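You operate a simulated robot arm through the tools that you are given. There is no shell and no other tool.

You are at the controls of a simulated robot arm. One attempt, no reset.

Task
The lit lane has run dry: release its cartons and pick the order.
Fine: pick into the orange tote; put the red lever back; press the green button once the cartons are in.

The check looks at the end state, three seconds after you hand in, the way a careful person would. Anything else that was tipped, shoved, dropped, spilled or broken makes it a failure.

Robot
A 6-joint arm with a fingered hand, fixed in place. Base frame: the origin is on the floor under the middle of its stand, x ahead of it, y to its left, z up; the work surface is at about z = 0.33. Units: m, degrees, N and s.
With the tool pointing down near the work surface it reaches from about 0.1 to 0.52 m from the base axis. Its first joint turns from -115.0 to 115.0 degrees. Payload 4 kg.
The tool frame sits at the grasp point between the pads (the TCP): z along the fingers, y along the line on which they close. The tips reach 0.026 m beyond it. The gripper opens to 0.132 m; its body begins 0.073 m behind the TCP. The gripper is a hand of 4 fingers: y runs from the thumb to the fingers, the wrist lies at [0, 0, -0.239] in the tool frame, and closing takes about 1.5 s.
Orientation is told as [roll, pitch, yaw] about the base's x, y, z axes, in that order, counted from this pose: with the fingers straight down and closing along the base's y, the tool's x points along the base's -x, its y along +y and its z along -z.

Tools
- The arm moves only by the tool send_rows. Its argument "moves" is a list of rows, each a list of 3 entries, a list of its own where there are three numbers: the turn, a rotation vector about the tool's x, y, z in degrees, then the shift along the tool's x, y, z in m, then the gripper command, from -1 (shut) to 1 (fully open), values between in proportion. In form: [[[wx, wy, wz], [tx, ty, tz], grip], ...]. A call has 1 to 20 rows; each row is the pose to reach, as a shift and turn from the pose commanded when the call began, along the tool's axes at that moment. Each row takes 0.2 s and may step no farther than 0.05 m and 8.6 degrees from the row before; otherwise, or with a gripper value out of range, the whole call is refused. A pose out of reach is approached as far as the arm can. The call stops where the force on the tool passes 50 N (or 10 N more than at its start, if that is more) or the arm is blocked; 0.2 s more then pass. The fingers move at their own pace (about 0.153 m/s each) and stop on an object; they squeeze with about 29 N. The grip force told is the motor's: it shows also when the fingers shut on nothing. Time passes only in rows, and 0.2 s behind the last, so rows that repeat a pose let the fingers close. It gives the time, the measured TCP pose, the force on the tool (base axes), the opening and the grip force at its end, in the units of the frame above (readings bear some noise), with the torque about the TCP (base axes, N m) and any sound that the robot's microphone picked up.
- Cameras (640 x 400 px; columns grow to the right, rows downward): "scene" is fixed at [0.2267, -0.5079, 1.3411]; the picture's right is [0.80, -0.59, 0.00], its down [-0.42, -0.57, -0.71] and it looks along [0.42, 0.57, -0.71] (base axes); focal length 272 px, centre (320, 200). "wrist" rides on the gripper at [0.068, 0.002, -0.097] in the tool frame; the picture's right is [-0.03, 1.00, 0.00], its down [-0.82, -0.02, -0.58] and it looks along [-0.58, -0.01, 0.82] (tool axes); focal length 270 px, centre (320, 200). There is no depth. A picture from a camera that has moved, and an enlarged one, comes with that camera's place and axes in the base frame and with its lens. The place of the scene camera against the robot may be out by one fixed shift of up to 0.012 m in any direction.
- snapshot(camera): a new picture of that camera. No time passes.
- slide_trunk(by): slides the trunk up (or, below 0, down) by that many m; the arm rides with it, the base frame stays. It gives what a move gives, with no picture.
- preshape(shape): the hand has 4 fingers and takes this shape, open, in about a second: jaw (thumb against the fingers, like two jaws); tri (thumb and two fingers); tip (a fingertip pinch); poke (one finger out to press); point (the index stretched); flat (the hand flat); cup (the hand cupped); fist (a fist). The gripper value then closes the fingers along that shape, each until it touches; the sizes above hold for jaw. It gives what a move gives, with no picture.
- enlarge(camera, box): a new picture of the part [left, top, right, bottom] of that camera's present view, enlarged. No time passes.
- hand_in(): hands the job in; it is judged then, once.

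Nothing tells you positions but the pictures and the camera data. Unless the task says otherwise, let go and move clear before handing in.

The tools are called after "Call:" as name(argument=value, ...) on one line, values as JSON. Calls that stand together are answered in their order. send_rows: Moves the arm, as the interface text tells. Its arguments: {"type":"object","properties":{"moves":{"type":"array","items":{"type":"array"}}},"required":["moves"]} The other tools are called the same way: slide_trunk (by) moves the trunk up or down; preshape (shape) gives the hand a shape; snapshot (camera) takes a picture; enlarge (camera, box) takes an enlarged picture of a part of a camera's view; hand_in () hands the job in.

At the start:

```text
t: 0.0
ee_pos: [0.5113, 0.0342, 1.0789]
tool_rot: [0.0, 0.0, 0.0]
wrist_force: [0.0, 0.4, 0.5]
moment: [0.0, 0.02, -0.02]
finger_gap: 0.132
grip_force: 0.1
shape: jaw
trunk travel left (down, up): [-0.85, 0.14]
```

scene: 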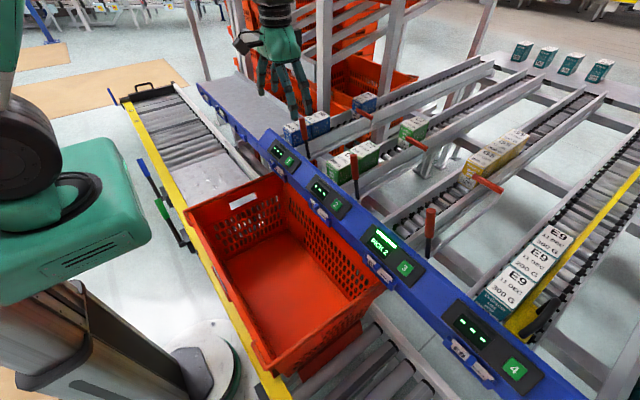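
wrist: 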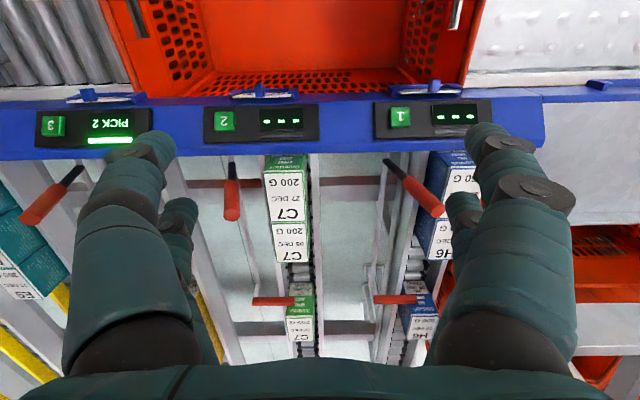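

I see a flow rack with four lanes behind a blue display rail; lane 3 is lit with "PICK 2", and its yellow cartons appear to be held back behind a red stop lever. I'll look closer before moving.

Call:
enlarge(camera="scene", box=[360, 60, 640, 260])

Call:
enlarge(camera="scene", box=[240, 80, 480, 240])

Call:
enlarge(camera="scene", box=[340, 200, 580, 390])

Call:
enlarge(camera="wrist", box=[0, 80, 320, 380])

```text
2.00 times, centred on (500, 160) of scene
camera zoom: at [0.2267, -0.5079, 1.3411], right [0.8, -0.59, 0.0], down [-0.42, -0.57, -0.71], along [0.42, 0.57, -0.71], focal length 544 px, centre (-40, 280)
```

zoom: 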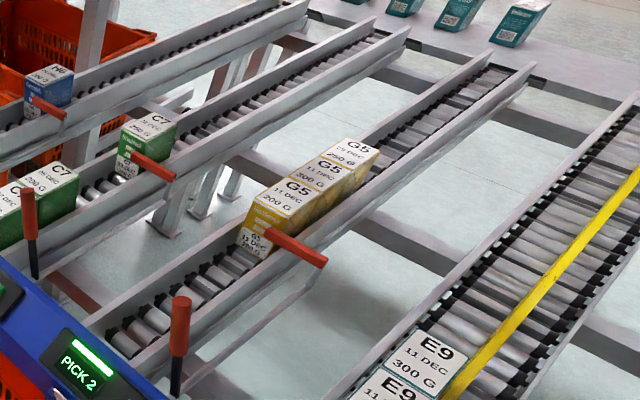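

```text
2.50 times, centred on (360, 160) of scene
camera zoom: at [0.2267, -0.5079, 1.3411], right [0.8, -0.59, 0.0], down [-0.42, -0.57, -0.71], along [0.42, 0.57, -0.71], focal length 680 px, centre (220, 300)
```

zoom: 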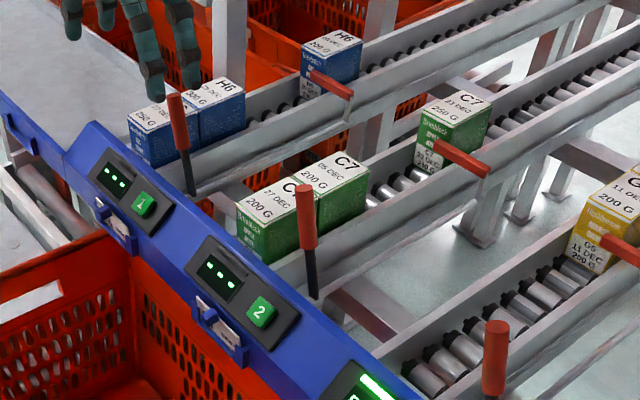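

```text
2.11 times, centred on (460, 295) of scene
camera zoom: at [0.2267, -0.5079, 1.3411], right [0.8, -0.59, 0.0], down [-0.42, -0.57, -0.71], along [0.42, 0.57, -0.71], focal length 573 px, centre (25, 0)
```

zoom: 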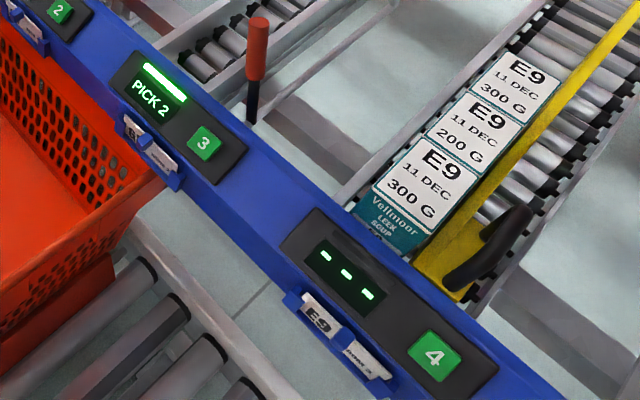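

```text
1.33 times, centred on (160, 230) of wrist
camera zoom: at [0.4437, 0.0369, 1.1757], right [0.03, 1.0, 0.0], down [0.82, -0.02, 0.58], along [0.58, -0.01, -0.82], focal length 360 px, centre (533, 160)
```

zoom: 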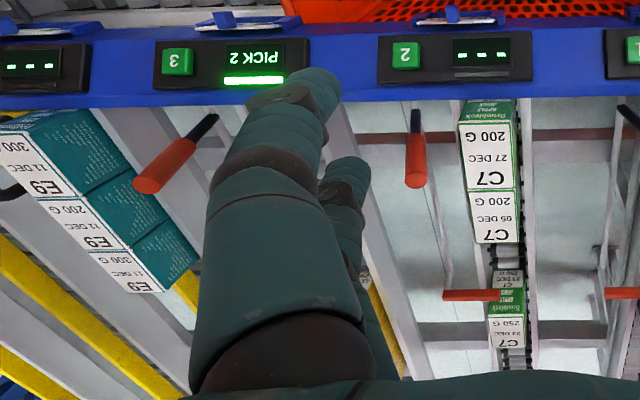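

Lane 3 has G5 cartons held at a gate, and an upright red-handled lever stands near its front at about (0.65, -0.34, 0.87). I want to read the tags and see the lever linkage in more detail.

Call:
enlarge(camera="scene", box=[450, 110, 550, 180])

Call:
enlarge(camera="scene", box=[360, 170, 480, 260])

Call:
enlarge(camera="scene", box=[360, 220, 440, 300])

Call:
enlarge(camera="wrist", box=[200, 140, 460, 360])

Call:
enlarge(camera="scene", box=[180, 160, 400, 360])

```text
5.71 times, centred on (500, 145) of scene
camera zoom: at [0.2267, -0.5079, 1.3411], right [0.8, -0.59, 0.0], down [-0.42, -0.57, -0.71], along [0.42, 0.57, -0.71], focal length 1555 px, centre (-709, 514)
```

zoom: 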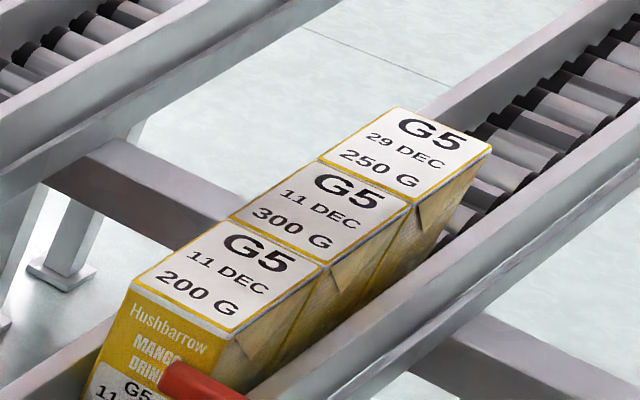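

```text
4.44 times, centred on (420, 215) of scene
camera zoom: at [0.2267, -0.5079, 1.3411], right [0.8, -0.59, 0.0], down [-0.42, -0.57, -0.71], along [0.42, 0.57, -0.71], focal length 1209 px, centre (-124, 133)
```

zoom: 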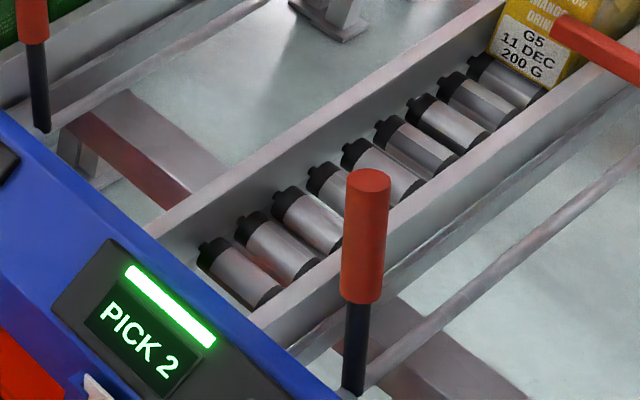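

```text
5.00 times, centred on (400, 260) of scene
camera zoom: at [0.2267, -0.5079, 1.3411], right [0.8, -0.59, 0.0], down [-0.42, -0.57, -0.71], along [0.42, 0.57, -0.71], focal length 1360 px, centre (-80, -100)
```

zoom: 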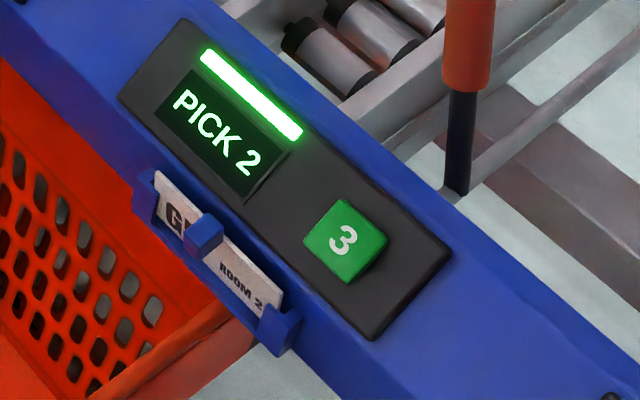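

```text
1.82 times, centred on (330, 250) of wrist
camera zoom: at [0.4437, 0.0369, 1.1757], right [0.03, 1.0, 0.0], down [0.82, -0.02, 0.58], along [0.58, -0.01, -0.82], focal length 491 px, centre (302, 109)
```

zoom: 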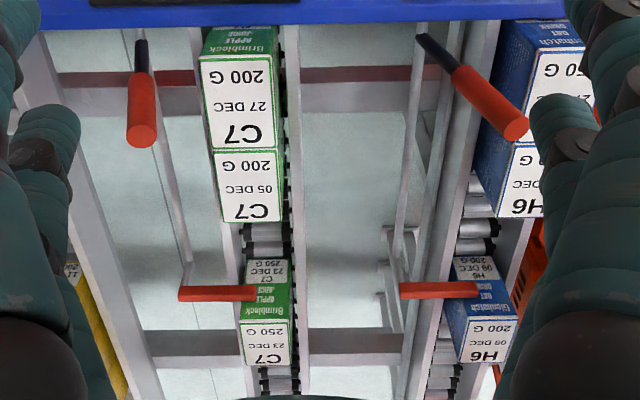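

```text
2.00 times, centred on (290, 260) of scene
camera zoom: at [0.2267, -0.5079, 1.3411], right [0.8, -0.59, 0.0], down [-0.42, -0.57, -0.71], along [0.42, 0.57, -0.71], focal length 544 px, centre (380, 80)
```

zoom: 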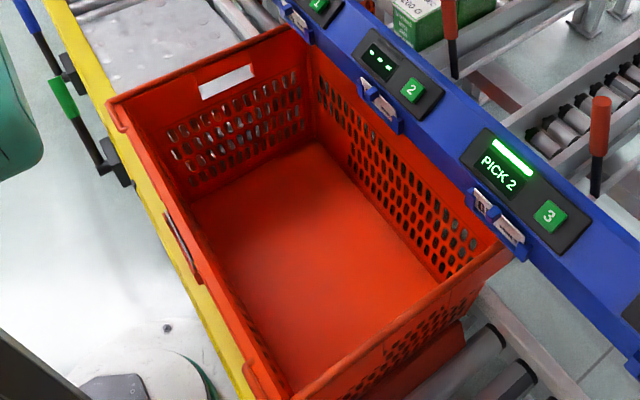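

Lane 3's gate bar turns on a shaft that runs along its right side, with the red lever at the front leaning about 15° toward +y. Swinging the lever toward -y should lift the bar. I'll first test reach by moving at height toward lane 3.

Call:
send_rows(moves=[[[0, 0, 0], [0, -0.05, 0], 1], [[0, 0, 0], [0, -0.1, 0], 1], [[0, 0, 0], [0, -0.15, 0], 1], [[0, 0, 0], [0, -0.2, 0], 1], [[0, 0, 0], [0, -0.25, 0], 1], [[0, 0, 0], [-0.04, -0.28, 0], 1], [[0, 0, 0], [-0.08, -0.28, 0], 1]])

```text
t: 1.6
ee_pos: [0.592, -0.2453, 1.0806]
tool_rot: [0.0, 0.1, 0.0]
wrist_force: [0.1, -0.7, 0.6]
moment: [0.01, 0.03, -0.03]
finger_gap: 0.1318
grip_force: 0.0
shape: jaw
trunk travel left (down, up): [-0.85, 0.14]
```

The arm reached a 0.64 m radius pointing down. I'll push further out and look.

Call:
send_rows(moves=[[[0, 0, 0], [-0.03, 0, 0], 1], [[0, 0, 0], [-0.06, -0.01, 0], 1], [[0, 0, 0], [-0.09, -0.025, 0], 1]])

Call:
snapshot(camera="wrist")

Call:
snapshot(camera="scene")

```text
t: 2.4
ee_pos: [0.6756, -0.2676, 1.0762]
tool_rot: [0.1, 0.2, 0.0]
wrist_force: [0.1, 0.4, -0.2]
moment: [0.0, -0.03, 0.01]
finger_gap: 0.1318
grip_force: 0.0
shape: jaw
out of reach, approached as far as the arm can: row 3
trunk travel left (down, up): [-0.85, 0.14]
```

```text
taken
camera wrist: at [0.6085, -0.2655, 1.1732], right [0.03, 1.0, 0.0], down [0.82, -0.02, 0.57], along [0.57, -0.01, -0.82], focal length 270 px, centre (320, 200)
```

wrist: 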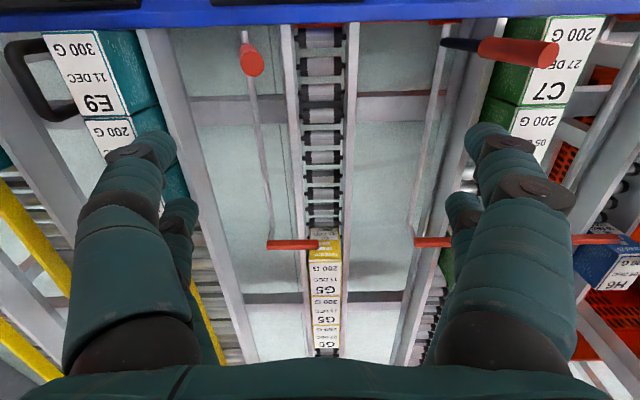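

```text
taken
```

scene: 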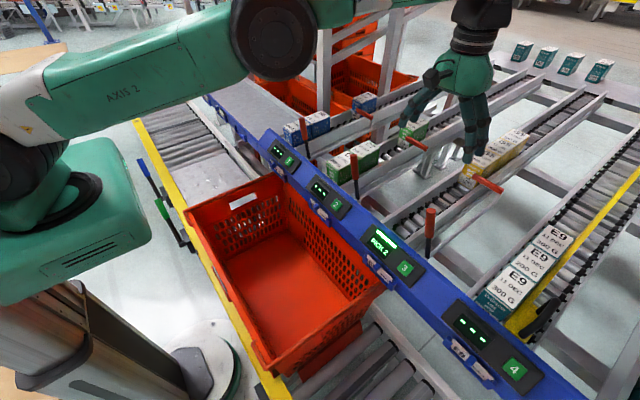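

Pointing straight down I can reach over lane 3's front (radius about 0.727 m), which is enough for the lever and the cartons. Now I'll get accurate geometry from close-ups.

Call:
enlarge(camera="wrist", box=[224, 210, 416, 330])

Call:
enlarge(camera="wrist", box=[200, 0, 440, 150])

Call:
enlarge(camera="scene", box=[400, 100, 560, 200])

```text
3.33 times, centred on (320, 270) of wrist
camera zoom: at [0.6085, -0.2655, 1.1732], right [0.03, 1.0, 0.0], down [0.82, -0.02, 0.57], along [0.57, -0.01, -0.82], focal length 901 px, centre (320, -33)
```

zoom: 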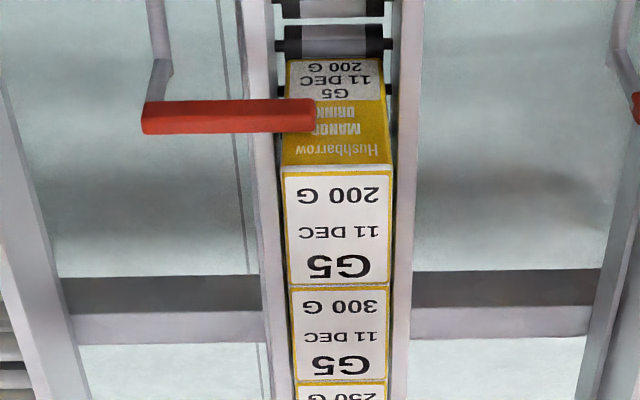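

```text
2.67 times, centred on (320, 75) of wrist
camera zoom: at [0.6085, -0.2655, 1.1732], right [0.03, 1.0, 0.0], down [0.82, -0.02, 0.57], along [0.57, -0.01, -0.82], focal length 721 px, centre (320, 533)
```

zoom: 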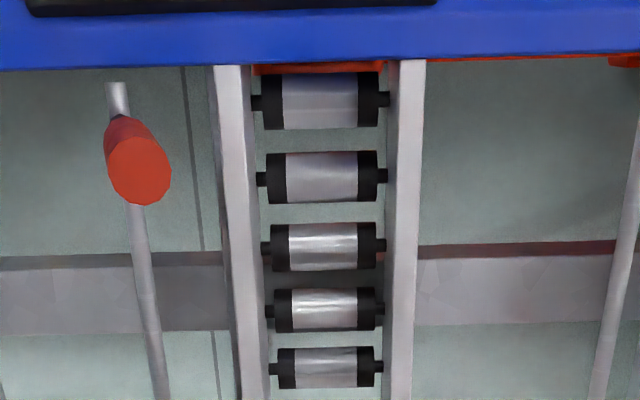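

```text
4.00 times, centred on (480, 150) of scene
camera zoom: at [0.2267, -0.5079, 1.3411], right [0.8, -0.59, 0.0], down [-0.42, -0.57, -0.71], along [0.42, 0.57, -0.71], focal length 1088 px, centre (-320, 400)
```

zoom: 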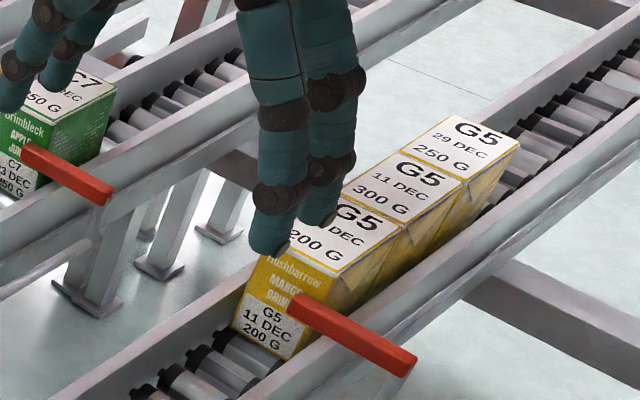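

The lever's handle top is near (0.645, -0.325, 0.915), and its shaft runs at y of about -0.362, z of about 0.77. I'll close the hand, tilt it so the fingertips point toward -y and down, and come in from the +y side of the lever.

Call:
send_rows(moves=[[[7, 0, 0], [0.01, 0.02, 0], -1], [[14, 0, 0], [0.02, 0.04, 0], -1], [[21, 0, 0], [0.03, 0.06, 0.01], -1], [[28, 0, 0], [0.035, 0.075, 0.03], -1], [[35, 0, 0], [0.037, 0.08, 0.05], -1], [[35, 0, 0], [0.037, 0.08, 0.08], -1], [[35, 0, 0], [0.037, 0.08, 0.08], -1]])

Call:
snapshot(camera="scene")

Call:
snapshot(camera="wrist")

```text
t: 4.0
ee_pos: [0.6388, -0.1881, 0.9958]
tool_rot: [-35.0, 0.0, 0.0]
wrist_force: [0.1, 0.2, 0.4]
moment: [0.01, -0.01, 0.03]
finger_gap: 0.0002
grip_force: 28.9
shape: jaw
trunk travel left (down, up): [-0.85, 0.14]
```

```text
taken
```

scene: 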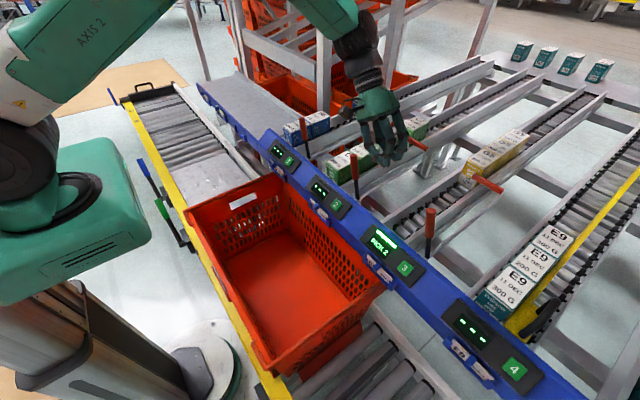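

```text
taken
camera wrist: at [0.5712, -0.1312, 1.074], right [0.03, 0.82, -0.57], down [0.82, 0.31, 0.49], along [0.58, -0.48, -0.66], focal length 270 px, centre (320, 200)
```

wrist: 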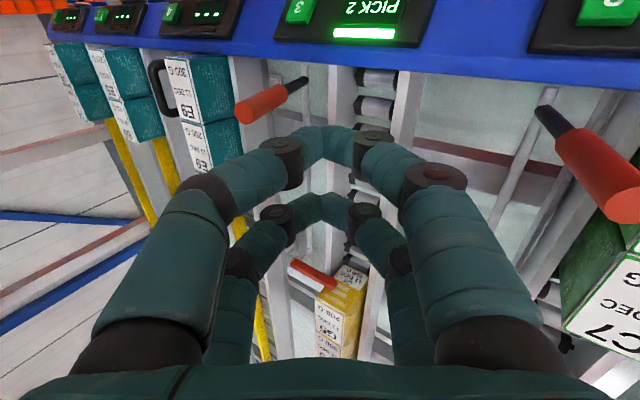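

Call:
enlarge(camera="scene", box=[320, 40, 480, 140])

Call:
enlarge(camera="wrist", box=[160, 100, 480, 300])

```text
4.00 times, centred on (400, 90) of scene
camera zoom: at [0.2267, -0.5079, 1.3411], right [0.8, -0.59, 0.0], down [-0.42, -0.57, -0.71], along [0.42, 0.57, -0.71], focal length 1088 px, centre (0, 640)
```

zoom: 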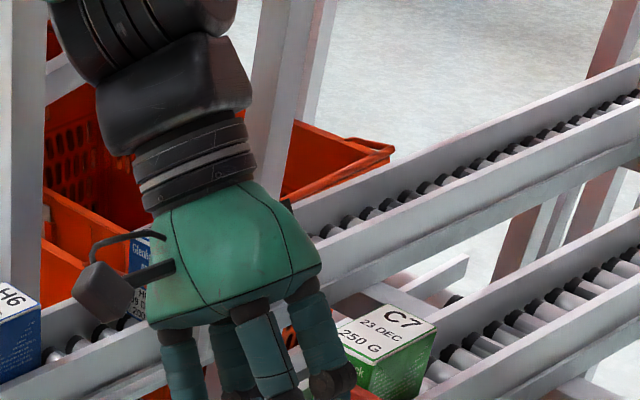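

```text
2.00 times, centred on (320, 200) of wrist
camera zoom: at [0.5712, -0.1312, 1.074], right [0.03, 0.82, -0.57], down [0.82, 0.31, 0.49], along [0.58, -0.48, -0.66], focal length 541 px, centre (320, 200)
```

zoom: 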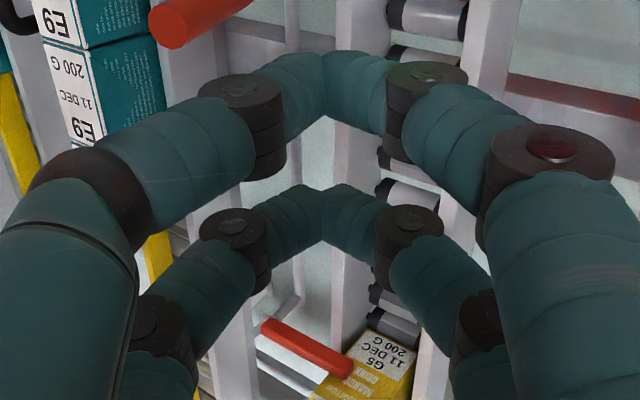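

The closed hand makes a beak of two finger pairs, and the handle should seat between them. I'll come down beside the lever on its +y side.

Call:
send_rows(moves=[[[0, 0, 0], [-0.002, 0.0287, 0.041], -1], [[0, 0, 0], [-0.004, 0.0574, 0.0819], -1], [[0, 0, 0], [-0.005, 0.0374, 0.1057], -1], [[0, 0, 0], [-0.005, 0.0129, 0.1229], -1]])

Call:
snapshot(camera="scene")

Call:
snapshot(camera="wrist")

```text
t: 5.0
ee_pos: [0.6449, -0.2478, 0.8858]
tool_rot: [-35.0, 0.0, 0.0]
wrist_force: [0.6, -0.5, -0.2]
moment: [0.02, -0.01, -0.02]
finger_gap: 0.0
grip_force: 29.2
shape: jaw
trunk travel left (down, up): [-0.85, 0.14]
```

```text
taken
```

scene: 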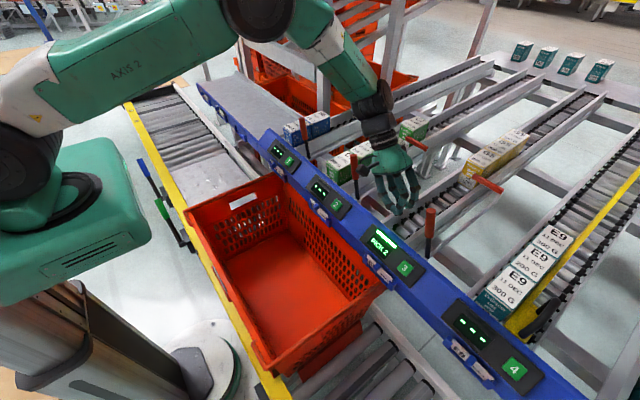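

```text
taken
camera wrist: at [0.5779, -0.1917, 0.9641], right [0.03, 0.82, -0.57], down [0.82, 0.31, 0.48], along [0.58, -0.48, -0.66], focal length 270 px, centre (320, 200)
```

wrist: 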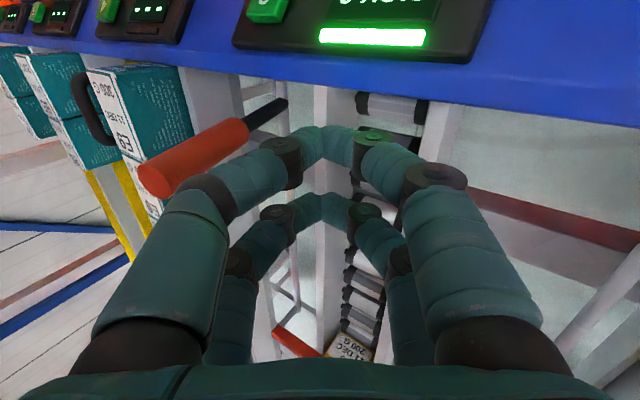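

Call:
send_rows(moves=[[[0, 0, 0], [0, -0.0205, 0.0143], -1], [[0, 0, 0], [0, -0.0328, 0.023], -1], [[0, 0, 0], [0, -0.045, 0.0316], -1], [[0, 0, 0], [0, -0.0573, 0.0402], -1], [[0, 0, 0], [0, -0.0696, 0.0488], -1]])

Call:
snapshot(camera="scene")

Call:
snapshot(camera="wrist")

```text
t: 6.2
ee_pos: [0.6452, -0.3334, 0.8898]
tool_rot: [-35.0, 0.0, 0.0]
wrist_force: [0.2, 0.1, -0.6]
moment: [-0.01, 0.01, -0.03]
finger_gap: 0.0
grip_force: 28.8
shape: jaw
trunk travel left (down, up): [-0.85, 0.14]
```

```text
taken
```

scene: 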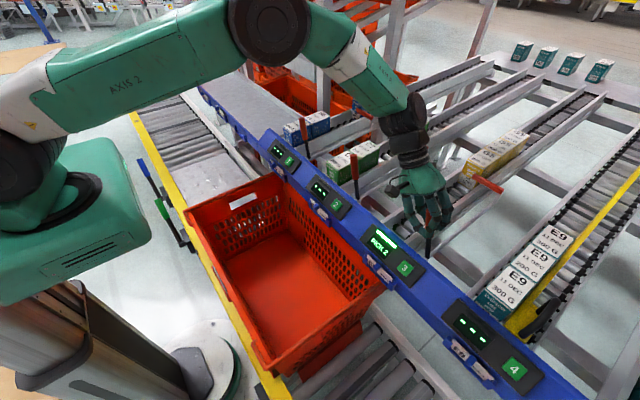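

```text
taken
camera wrist: at [0.5766, -0.2769, 0.9668], right [0.03, 0.82, -0.57], down [0.82, 0.31, 0.49], along [0.58, -0.48, -0.66], focal length 270 px, centre (320, 200)
```

wrist: 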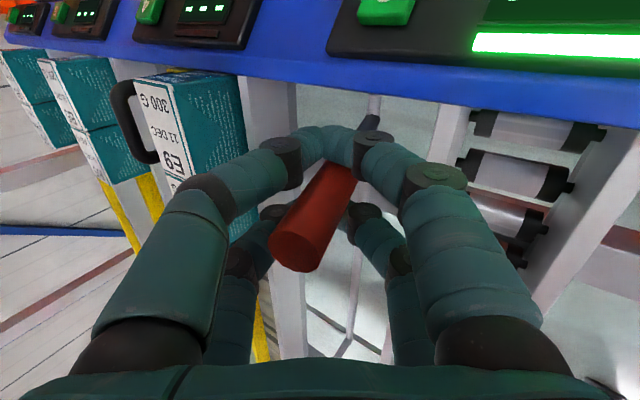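

The handle slipped into the gap between the two finger pairs without moving. I'll back off and turn the hand 90° about its own axis, so the broad side of a finger pair faces the lever.

Call:
send_rows(moves=[[[0, 0, 0], [0, 0.035, -0.0245], -1], [[0, 0, 0], [0, 0.0696, -0.0488], -1], [[0, 0, 0], [0, 0.041, -0.09], -1], [[0, 0, 8.5], [0, 0.041, -0.09], -1], [[0, 0, 17], [0, 0.041, -0.09], -1], [[0, 0, 25.5], [0, 0.041, -0.09], -1], [[0, 0, 34], [0, 0.041, -0.09], -1], [[0, 0, 42.5], [0, 0.041, -0.09], -1], [[0, 0, 51], [0, 0.041, -0.09], -1], [[0, 0, 59.5], [0, 0.041, -0.09], -1], [[0, 0, 68], [0, 0.041, -0.09], -1], [[0, 0, 76.5], [0, 0.041, -0.09], -1], [[0, 0, 85], [0, 0.041, -0.09], -1], [[0, 0, 90], [0, 0.041, -0.09], -1]])

Call:
snapshot(camera="scene")

Call:
snapshot(camera="wrist")

```text
refused: row 3 steps farther than a row can; nothing moved
```

```text
taken
```

scene: 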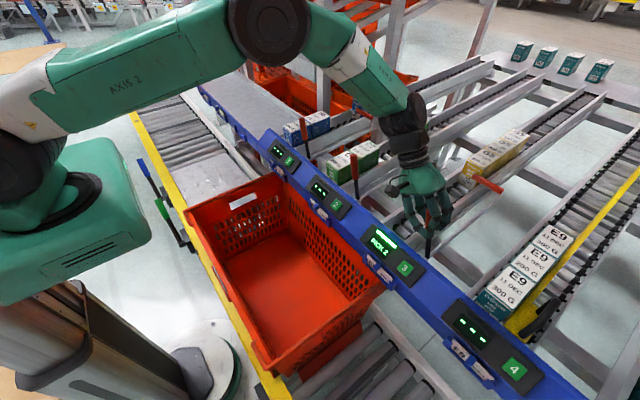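

```text
taken
camera wrist: at [0.5766, -0.2769, 0.9668], right [0.03, 0.82, -0.57], down [0.82, 0.31, 0.49], along [0.58, -0.48, -0.66], focal length 270 px, centre (320, 200)
```

wrist: 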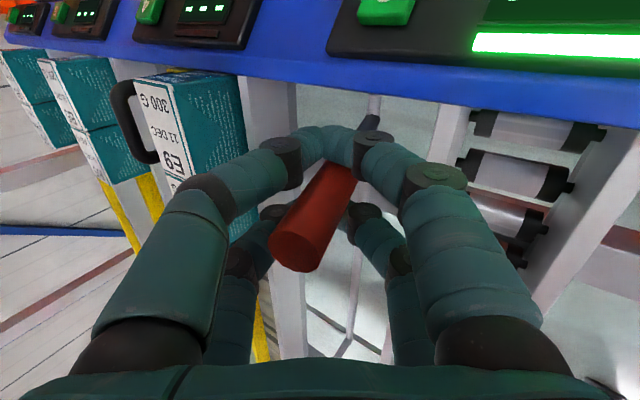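

The row step was a little too long. I'm sending the same back-off with a smaller step.

Call:
send_rows(moves=[[[0, 0, 0], [0, 0.035, -0.0245], -1], [[0, 0, 0], [0, 0.0696, -0.0488], -1], [[0, 0, 0], [0, 0.055, -0.07], -1], [[0, 0, 8.5], [0, 0.041, -0.09], -1], [[0, 0, 17], [0, 0.041, -0.09], -1], [[0, 0, 25.5], [0, 0.041, -0.09], -1], [[0, 0, 34], [0, 0.041, -0.09], -1], [[0, 0, 42.5], [0, 0.041, -0.09], -1], [[0, 0, 51], [0, 0.041, -0.09], -1], [[0, 0, 59.5], [0, 0.041, -0.09], -1], [[0, 0, 68], [0, 0.041, -0.09], -1], [[0, 0, 76.5], [0, 0.041, -0.09], -1], [[0, 0, 85], [0, 0.041, -0.09], -1], [[0, 0, 90], [0, 0.041, -0.09], -1]])

Call:
snapshot(camera="scene")

Call:
snapshot(camera="wrist")

```text
t: 9.2
ee_pos: [0.6451, -0.247, 0.9388]
tool_rot: [0.1, -34.9, -90.2]
wrist_force: [0.4, -0.9, -0.4]
moment: [0.0, -0.01, -0.03]
finger_gap: 0.0
grip_force: 29.0
shape: jaw
trunk travel left (down, up): [-0.85, 0.14]
```

```text
taken
```

scene: 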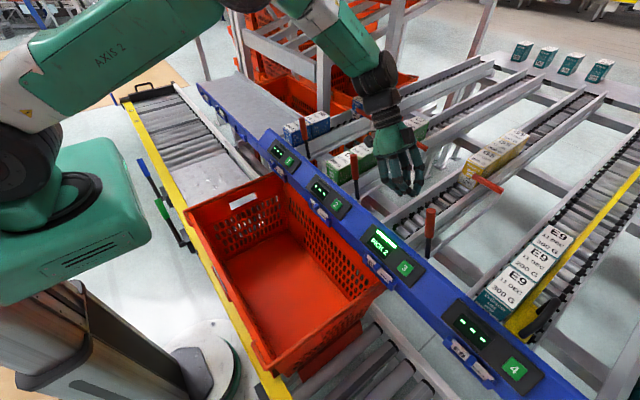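

```text
taken
camera wrist: at [0.6468, -0.1358, 0.9794], right [1.0, -0.02, 0.02], down [-0.02, -0.34, 0.94], along [-0.02, -0.94, -0.34], focal length 270 px, centre (320, 200)
```

wrist: 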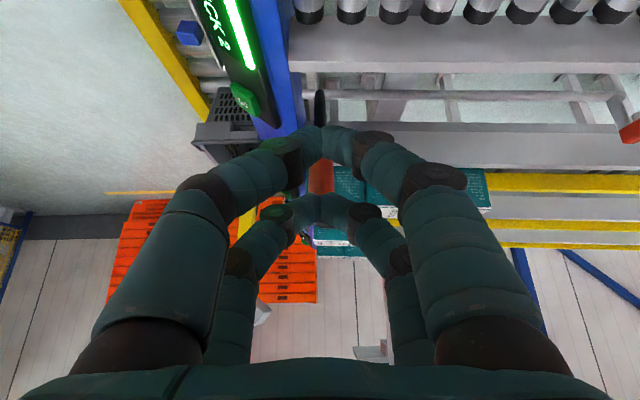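

The lever is now squarely ahead of the broad side of the closed fingers. I'll lower a little and push gently toward -y.

Call:
send_rows(moves=[[[0, 0, 0], [0.0344, 0, 0.0491], -1], [[0, 0, 0], [0.0139, 0, 0.0635], -1], [[0, 0, 0], [0.0016, 0, 0.0721], -1], [[0, 0, 0], [-0.0107, 0, 0.0807], -1], [[0, 0, 0], [-0.023, 0, 0.0893], -1], [[0, 0, 0], [-0.0353, 0, 0.0979], -1]])

Call:
snapshot(camera="scene")

Call:
snapshot(camera="wrist")

```text
refused: row 1 steps farther than a row can; nothing moved
```

```text
taken
```

scene: 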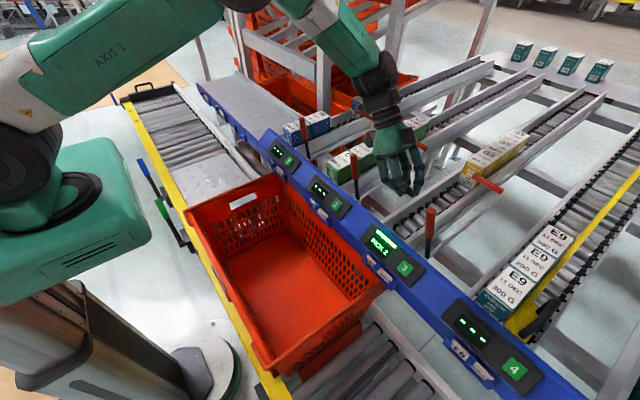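

```text
taken
camera wrist: at [0.6468, -0.1358, 0.9794], right [1.0, -0.02, 0.02], down [-0.02, -0.34, 0.94], along [-0.02, -0.94, -0.34], focal length 270 px, centre (320, 200)
```

wrist: 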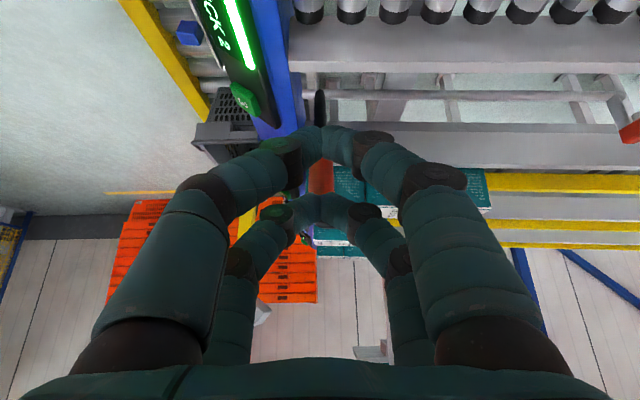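

Call:
send_rows(moves=[[[0, 0, 0], [0.0172, 0, 0.0246], -1], [[0, 0, 0], [0.0344, 0, 0.0491], -1], [[0, 0, 0], [0.0139, 0, 0.0635], -1], [[0, 0, 0], [0.0016, 0, 0.0721], -1], [[0, 0, 0], [-0.0107, 0, 0.0807], -1], [[0, 0, 0], [-0.023, 0, 0.0893], -1], [[0, 0, 0], [-0.0353, 0, 0.0979], -1]])

Call:
snapshot(camera="scene")

Call:
snapshot(camera="wrist")

```text
t: 10.8
ee_pos: [0.6441, -0.3318, 0.88]
tool_rot: [0.0, -34.9, -90.0]
wrist_force: [0.0, 0.8, 0.6]
moment: [0.01, 0.03, 0.02]
finger_gap: 0.0002
grip_force: 28.9
shape: jaw
trunk travel left (down, up): [-0.85, 0.14]
```

```text
taken
```

scene: 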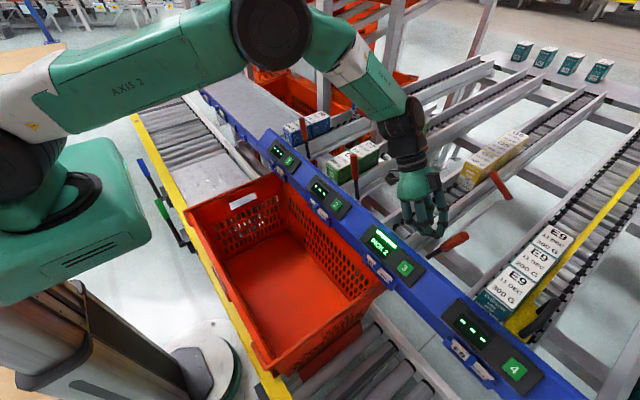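

```text
taken
camera wrist: at [0.6465, -0.2205, 0.9193], right [1.0, -0.02, 0.01], down [-0.02, -0.34, 0.94], along [-0.02, -0.94, -0.34], focal length 270 px, centre (320, 200)
```

wrist: 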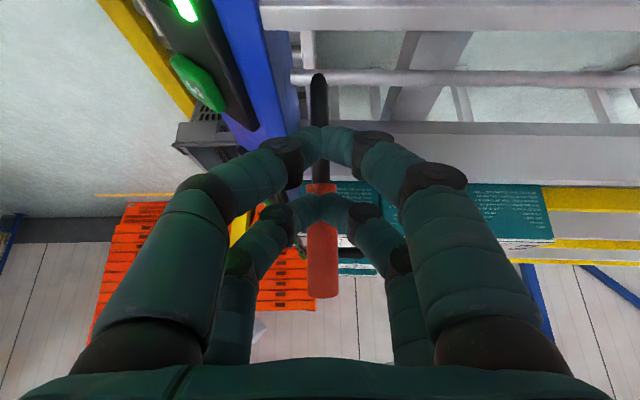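

The lever is swinging out and the gate bar is rising. I'll check the carton and bar state.

Call:
enlarge(camera="scene", box=[380, 110, 572, 270])

Call:
send_rows(moves=[[[0, 0, 0], [0, 0, 0], -1], [[0, 0, 0], [0, 0, 0], -1], [[0, 0, 0], [0, 0, 0], -1]])

Call:
enlarge(camera="scene", box=[380, 110, 572, 270])

```text
2.50 times, centred on (476, 190) of scene
camera zoom: at [0.2267, -0.5079, 1.3411], right [0.8, -0.59, 0.0], down [-0.42, -0.57, -0.71], along [0.42, 0.57, -0.71], focal length 680 px, centre (-70, 225)
```

zoom: 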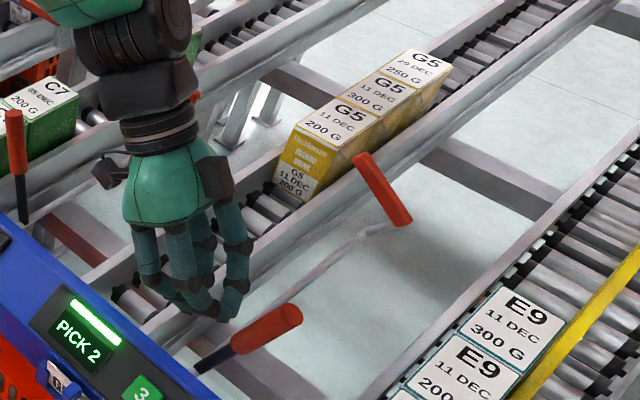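

```text
t: 11.6
ee_pos: [0.6444, -0.3319, 0.8793]
tool_rot: [0.0, -35.0, -90.1]
wrist_force: [-1.0, -0.2, -0.4]
moment: [-0.02, 0.0, 0.01]
finger_gap: 0.0
grip_force: 29.5
shape: jaw
trunk travel left (down, up): [-0.85, 0.14]
```

```text
2.50 times, centred on (476, 190) of scene
camera zoom: at [0.2267, -0.5079, 1.3411], right [0.8, -0.59, 0.0], down [-0.42, -0.57, -0.71], along [0.42, 0.57, -0.71], focal length 680 px, centre (-70, 225)
```

zoom: 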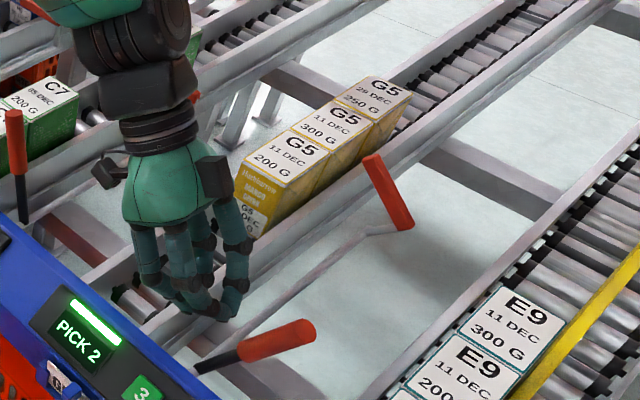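

The gate is open and the G5 cartons are rolling forward. I'll lift the hand clear of their path and wait for them to settle.

Call:
send_rows(moves=[[[0, 0, 0], [-0.0258, 0, -0.0368], -1], [[0, 0, 0], [-0.0516, 0, -0.0737], -1], [[0, 0, 0], [-0.0775, 0, -0.1106], -1], [[0, 0, 0], [-0.1, 0, -0.1433], -1], [[0, 0, 0], [-0.1, 0, -0.1433], -1], [[0, 0, 0], [-0.1, 0, -0.1433], -1], [[0, 0, 0], [-0.1, 0, -0.1433], -1], [[0, 0, 0], [-0.1, 0, -0.1433], -1], [[0, 0, 0], [-0.1, 0, -0.1433], -1], [[0, 0, 0], [-0.1, 0, -0.1433], -1]])

Call:
snapshot(camera="scene")

Call:
snapshot(camera="wrist")

```text
t: 13.8
ee_pos: [0.6428, -0.3329, 1.0533]
tool_rot: [0.0, -35.1, -90.0]
wrist_force: [0.4, -0.1, -0.5]
moment: [-0.01, -0.05, 0.01]
finger_gap: 0.0001
grip_force: 29.2
shape: jaw
trunk travel left (down, up): [-0.85, 0.14]
```

```text
taken
```

scene: 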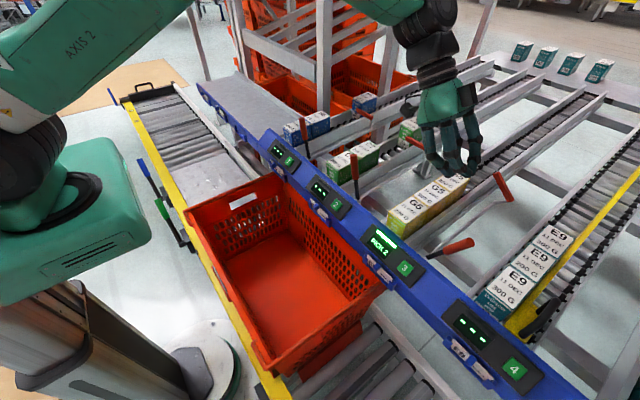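

```text
taken
camera wrist: at [0.6459, -0.2206, 1.0926], right [1.0, -0.02, 0.01], down [-0.02, -0.34, 0.94], along [-0.01, -0.94, -0.34], focal length 270 px, centre (320, 200)
```

wrist: 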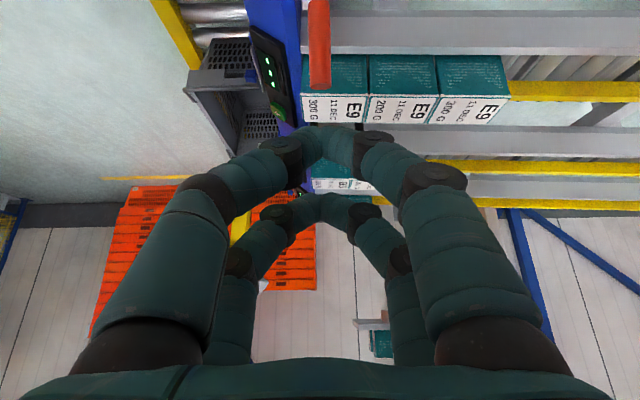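

Call:
send_rows(moves=[[[0, 0, -8.5], [0.01, 0, -0.007], -1], [[0, 0, -17], [0.02, 0, -0.014], -1], [[0, 0, -25.5], [0.03, 0, -0.021], -1], [[0, 0, -34], [0.04, 0, -0.028], -1], [[0, 0, -42.5], [0.05, 0, -0.035], -1], [[0, 0, -51], [0.0565, 0, -0.0396], -1], [[0, 0, -59.5], [0.0565, 0, -0.0396], -1], [[0, 0, -68], [0.0565, 0, -0.0396], -1], [[0, 0, -76.5], [0.0565, 0, -0.0396], -1], [[0, 0, -85], [0.0565, 0, -0.0396], -1], [[0, 0, -90], [0.0565, 0, -0.0396], -1]])

Call:
send_rows(moves=[[[-8, 0, 0], [0, 0, 0], -1], [[-16, 0, 0], [0, 0, 0], -1], [[-24, 0, 0], [0, 0, 0], -1], [[-32, 0, 0], [0, 0, 0], -1], [[-35, 0, 0], [0, 0, 0], 1], [[-35, 0, 0], [0, 0, 0], 1], [[-35, 0, 0], [0, 0, 0], 1], [[-35, 0, 0], [0, 0, 0], 1]])

Call:
snapshot(camera="scene")

Call:
snapshot(camera="wrist")

```text
t: 16.2
ee_pos: [0.6449, -0.2633, 1.054]
tool_rot: [-35.0, 0.1, 0.0]
wrist_force: [0.3, -0.5, 1.1]
moment: [-0.02, 0.01, 0.0]
finger_gap: 0.0
grip_force: 29.0
shape: jaw
trunk travel left (down, up): [-0.85, 0.14]
```

```text
t: 18.0
ee_pos: [0.6438, -0.2635, 1.0542]
tool_rot: [0.1, 0.0, 0.1]
wrist_force: [-0.4, 0.1, 0.8]
moment: [-0.04, 0.01, 0.02]
finger_gap: 0.1318
grip_force: 0.1
shape: jaw
trunk travel left (down, up): [-0.85, 0.14]
```

```text
taken
```

scene: 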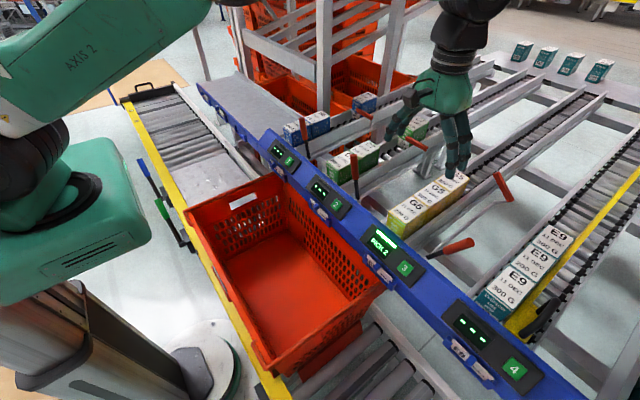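

```text
taken
camera wrist: at [0.5758, -0.261, 1.1512], right [0.03, 1.0, 0.0], down [0.82, -0.02, 0.58], along [0.58, -0.01, -0.82], focal length 270 px, centre (320, 200)
```

wrist: 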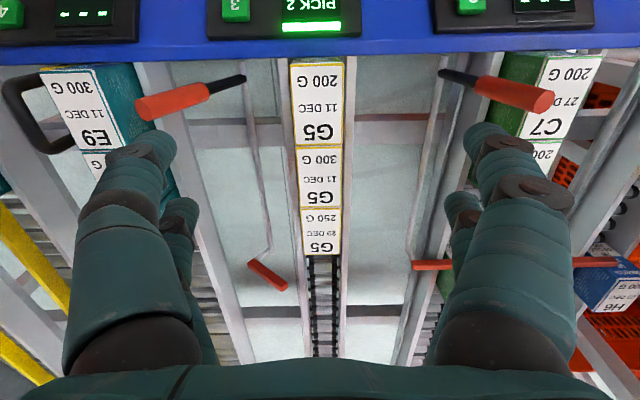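

The three G5 cartons have settled at the front of lane 3, and the lever stays open out to the right. I'll check the fit around the front carton before descending.

Call:
enlarge(camera="scene", box=[360, 150, 520, 280])

Call:
enlarge(camera="wrist", box=[200, 0, 440, 150])

```text
3.08 times, centred on (440, 215) of scene
camera zoom: at [0.2267, -0.5079, 1.3411], right [0.8, -0.59, 0.0], down [-0.42, -0.57, -0.71], along [0.42, 0.57, -0.71], focal length 837 px, centre (-49, 154)
```

zoom: 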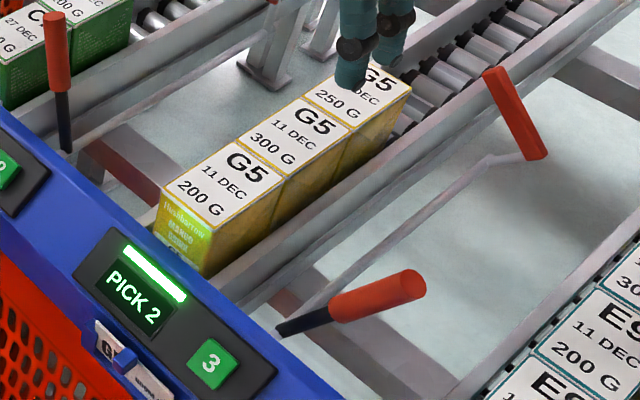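

```text
2.67 times, centred on (320, 75) of wrist
camera zoom: at [0.5758, -0.261, 1.1512], right [0.03, 1.0, 0.0], down [0.82, -0.02, 0.58], along [0.58, -0.01, -0.82], focal length 721 px, centre (320, 533)
```

zoom: 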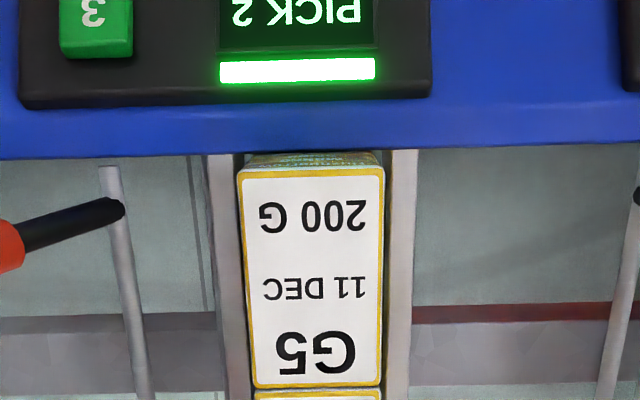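

Call:
send_rows(moves=[[[0, 0, 0], [-0.01, 0, 0.04], 0.6], [[0, 0, 0], [-0.018, 0, 0.08], 0.5], [[0, 0, 0], [-0.018, 0, 0.124], 0.5], [[0, 0, 0], [-0.018, 0, 0.124], 0.5]])

Call:
snapshot(camera="wrist")

Call:
enlarge(camera="scene", box=[340, 120, 500, 260])

```text
t: 19.0
ee_pos: [0.6632, -0.2632, 0.9313]
tool_rot: [0.0, 0.0, 0.1]
wrist_force: [1.1, 0.0, -0.2]
moment: [0.0, -0.03, 0.0]
finger_gap: 0.0994
grip_force: 0.1
shape: jaw
trunk travel left (down, up): [-0.85, 0.14]
```

```text
taken
camera wrist: at [0.5956, -0.2604, 1.0273], right [0.03, 1.0, 0.0], down [0.82, -0.02, 0.58], along [0.58, -0.01, -0.82], focal length 270 px, centre (320, 200)
```

wrist: 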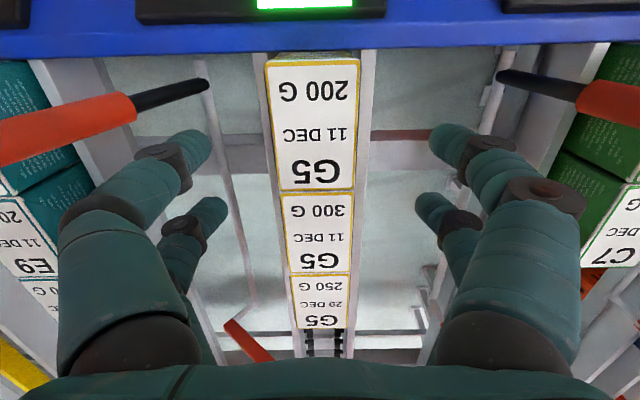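

```text
2.86 times, centred on (420, 190) of scene
camera zoom: at [0.2267, -0.5079, 1.3411], right [0.8, -0.59, 0.0], down [-0.42, -0.57, -0.71], along [0.42, 0.57, -0.71], focal length 778 px, centre (34, 229)
```

zoom: 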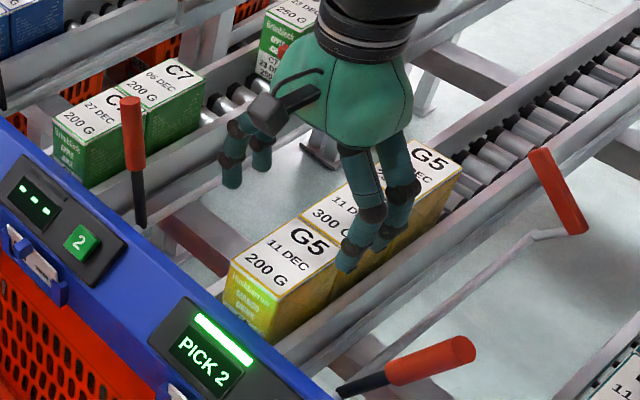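

Call:
enlarge(camera="wrist", box=[224, 30, 416, 150])

Call:
enlarge(camera="scene", box=[390, 170, 500, 240])

```text
3.33 times, centred on (320, 90) of wrist
camera zoom: at [0.5956, -0.2604, 1.0273], right [0.03, 1.0, 0.0], down [0.82, -0.02, 0.58], along [0.58, -0.01, -0.82], focal length 901 px, centre (320, 567)
```

zoom: 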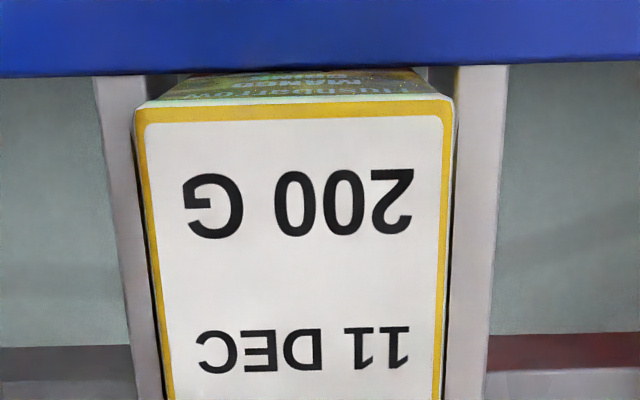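

```text
5.71 times, centred on (445, 205) of scene
camera zoom: at [0.2267, -0.5079, 1.3411], right [0.8, -0.59, 0.0], down [-0.42, -0.57, -0.71], along [0.42, 0.57, -0.71], focal length 1555 px, centre (-394, 171)
```

zoom: 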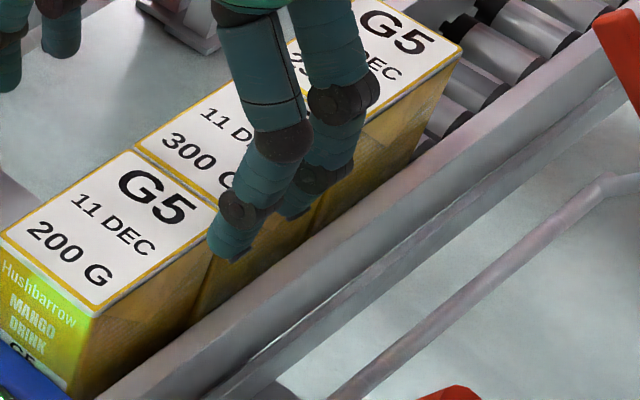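

Comparing views, the front carton's top is at z of about 0.845, centred near (0.666, -0.2645), about 0.058 wide. The lane walls top out around 0.803, so I'll keep the fingertips just above them, with the TCP at about 0.838.

Call:
send_rows(moves=[[[0, 0, 0], [-0.001, -0.001, 0.03], 0.5], [[0, 0, 0], [-0.001, -0.0015, 0.055], 0.5], [[0, 0, 0], [-0.001, -0.0015, 0.075], 0.5], [[0, 0, 0], [-0.001, -0.0015, 0.085], 0.5], [[0, 0, 0], [-0.001, -0.0015, 0.092], 0.5], [[0, 0, 0], [-0.001, -0.0015, 0.092], 0.5]])

Call:
snapshot(camera="wrist")

Call:
enlarge(camera="scene", box=[370, 150, 498, 230])

```text
t: 20.4
ee_pos: [0.6623, -0.2637, 0.8382]
tool_rot: [0.0, 0.0, 0.1]
wrist_force: [-0.5, 0.4, -0.3]
moment: [-0.02, 0.01, 0.01]
finger_gap: 0.0996
grip_force: 0.1
shape: jaw
trunk travel left (down, up): [-0.85, 0.14]
```

```text
taken
camera wrist: at [0.5954, -0.2623, 0.9351], right [0.03, 1.0, 0.0], down [0.82, -0.02, 0.58], along [0.58, -0.01, -0.82], focal length 270 px, centre (320, 200)
```

wrist: 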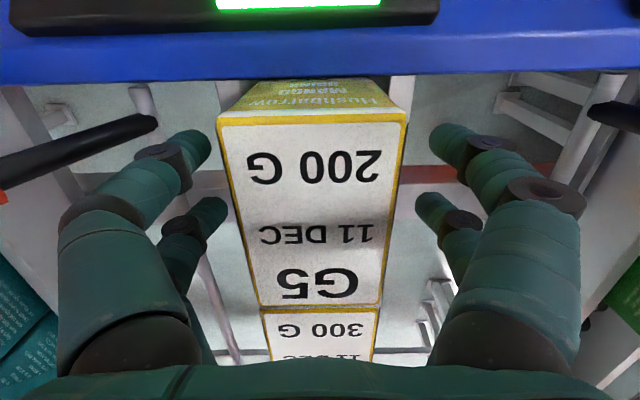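

```text
5.00 times, centred on (434, 190) of scene
camera zoom: at [0.2267, -0.5079, 1.3411], right [0.8, -0.59, 0.0], down [-0.42, -0.57, -0.71], along [0.42, 0.57, -0.71], focal length 1360 px, centre (-250, 250)
```

zoom: 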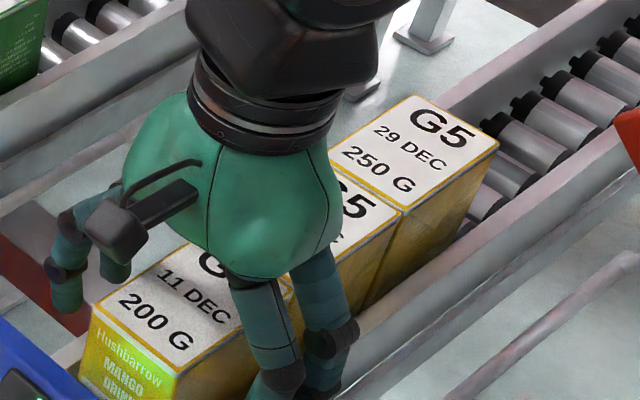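

The fingers straddle the carton with no contact force. Closing now.

Call:
send_rows(moves=[[[0, 0, 0], [0, 0, 0], 0.1], [[0, 0, 0], [0, 0, 0], -0.2], [[0, 0, 0], [0, 0, 0], -0.6], [[0, 0, 0], [0, 0, 0], -1], [[0, 0, 0], [0, 0, 0], -1], [[0, 0, 0], [0, 0, 0], -1], [[0, 0, 0], [0, 0, 0], -1]])

Call:
snapshot(camera="wrist")

```text
t: 22.0
ee_pos: [0.6631, -0.2639, 0.8375]
tool_rot: [0.0, 0.0, 0.0]
wrist_force: [-0.6, 0.3, -0.2]
moment: [0.01, 0.01, 0.04]
finger_gap: 0.0479
grip_force: 28.8
shape: jaw
trunk travel left (down, up): [-0.85, 0.14]
```

```text
taken
camera wrist: at [0.5954, -0.2623, 0.9349], right [0.03, 1.0, 0.0], down [0.82, -0.02, 0.58], along [0.58, -0.01, -0.82], focal length 270 px, centre (320, 200)
```

wrist: 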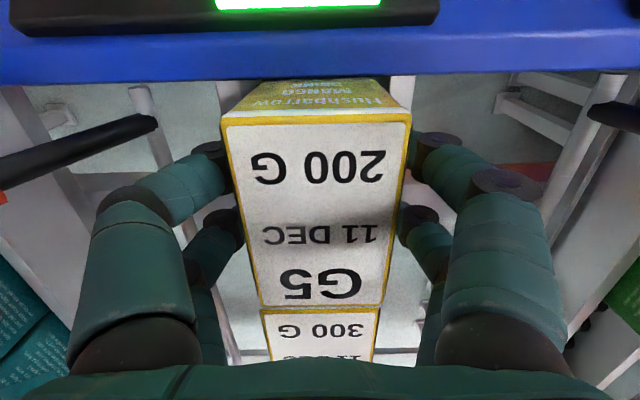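

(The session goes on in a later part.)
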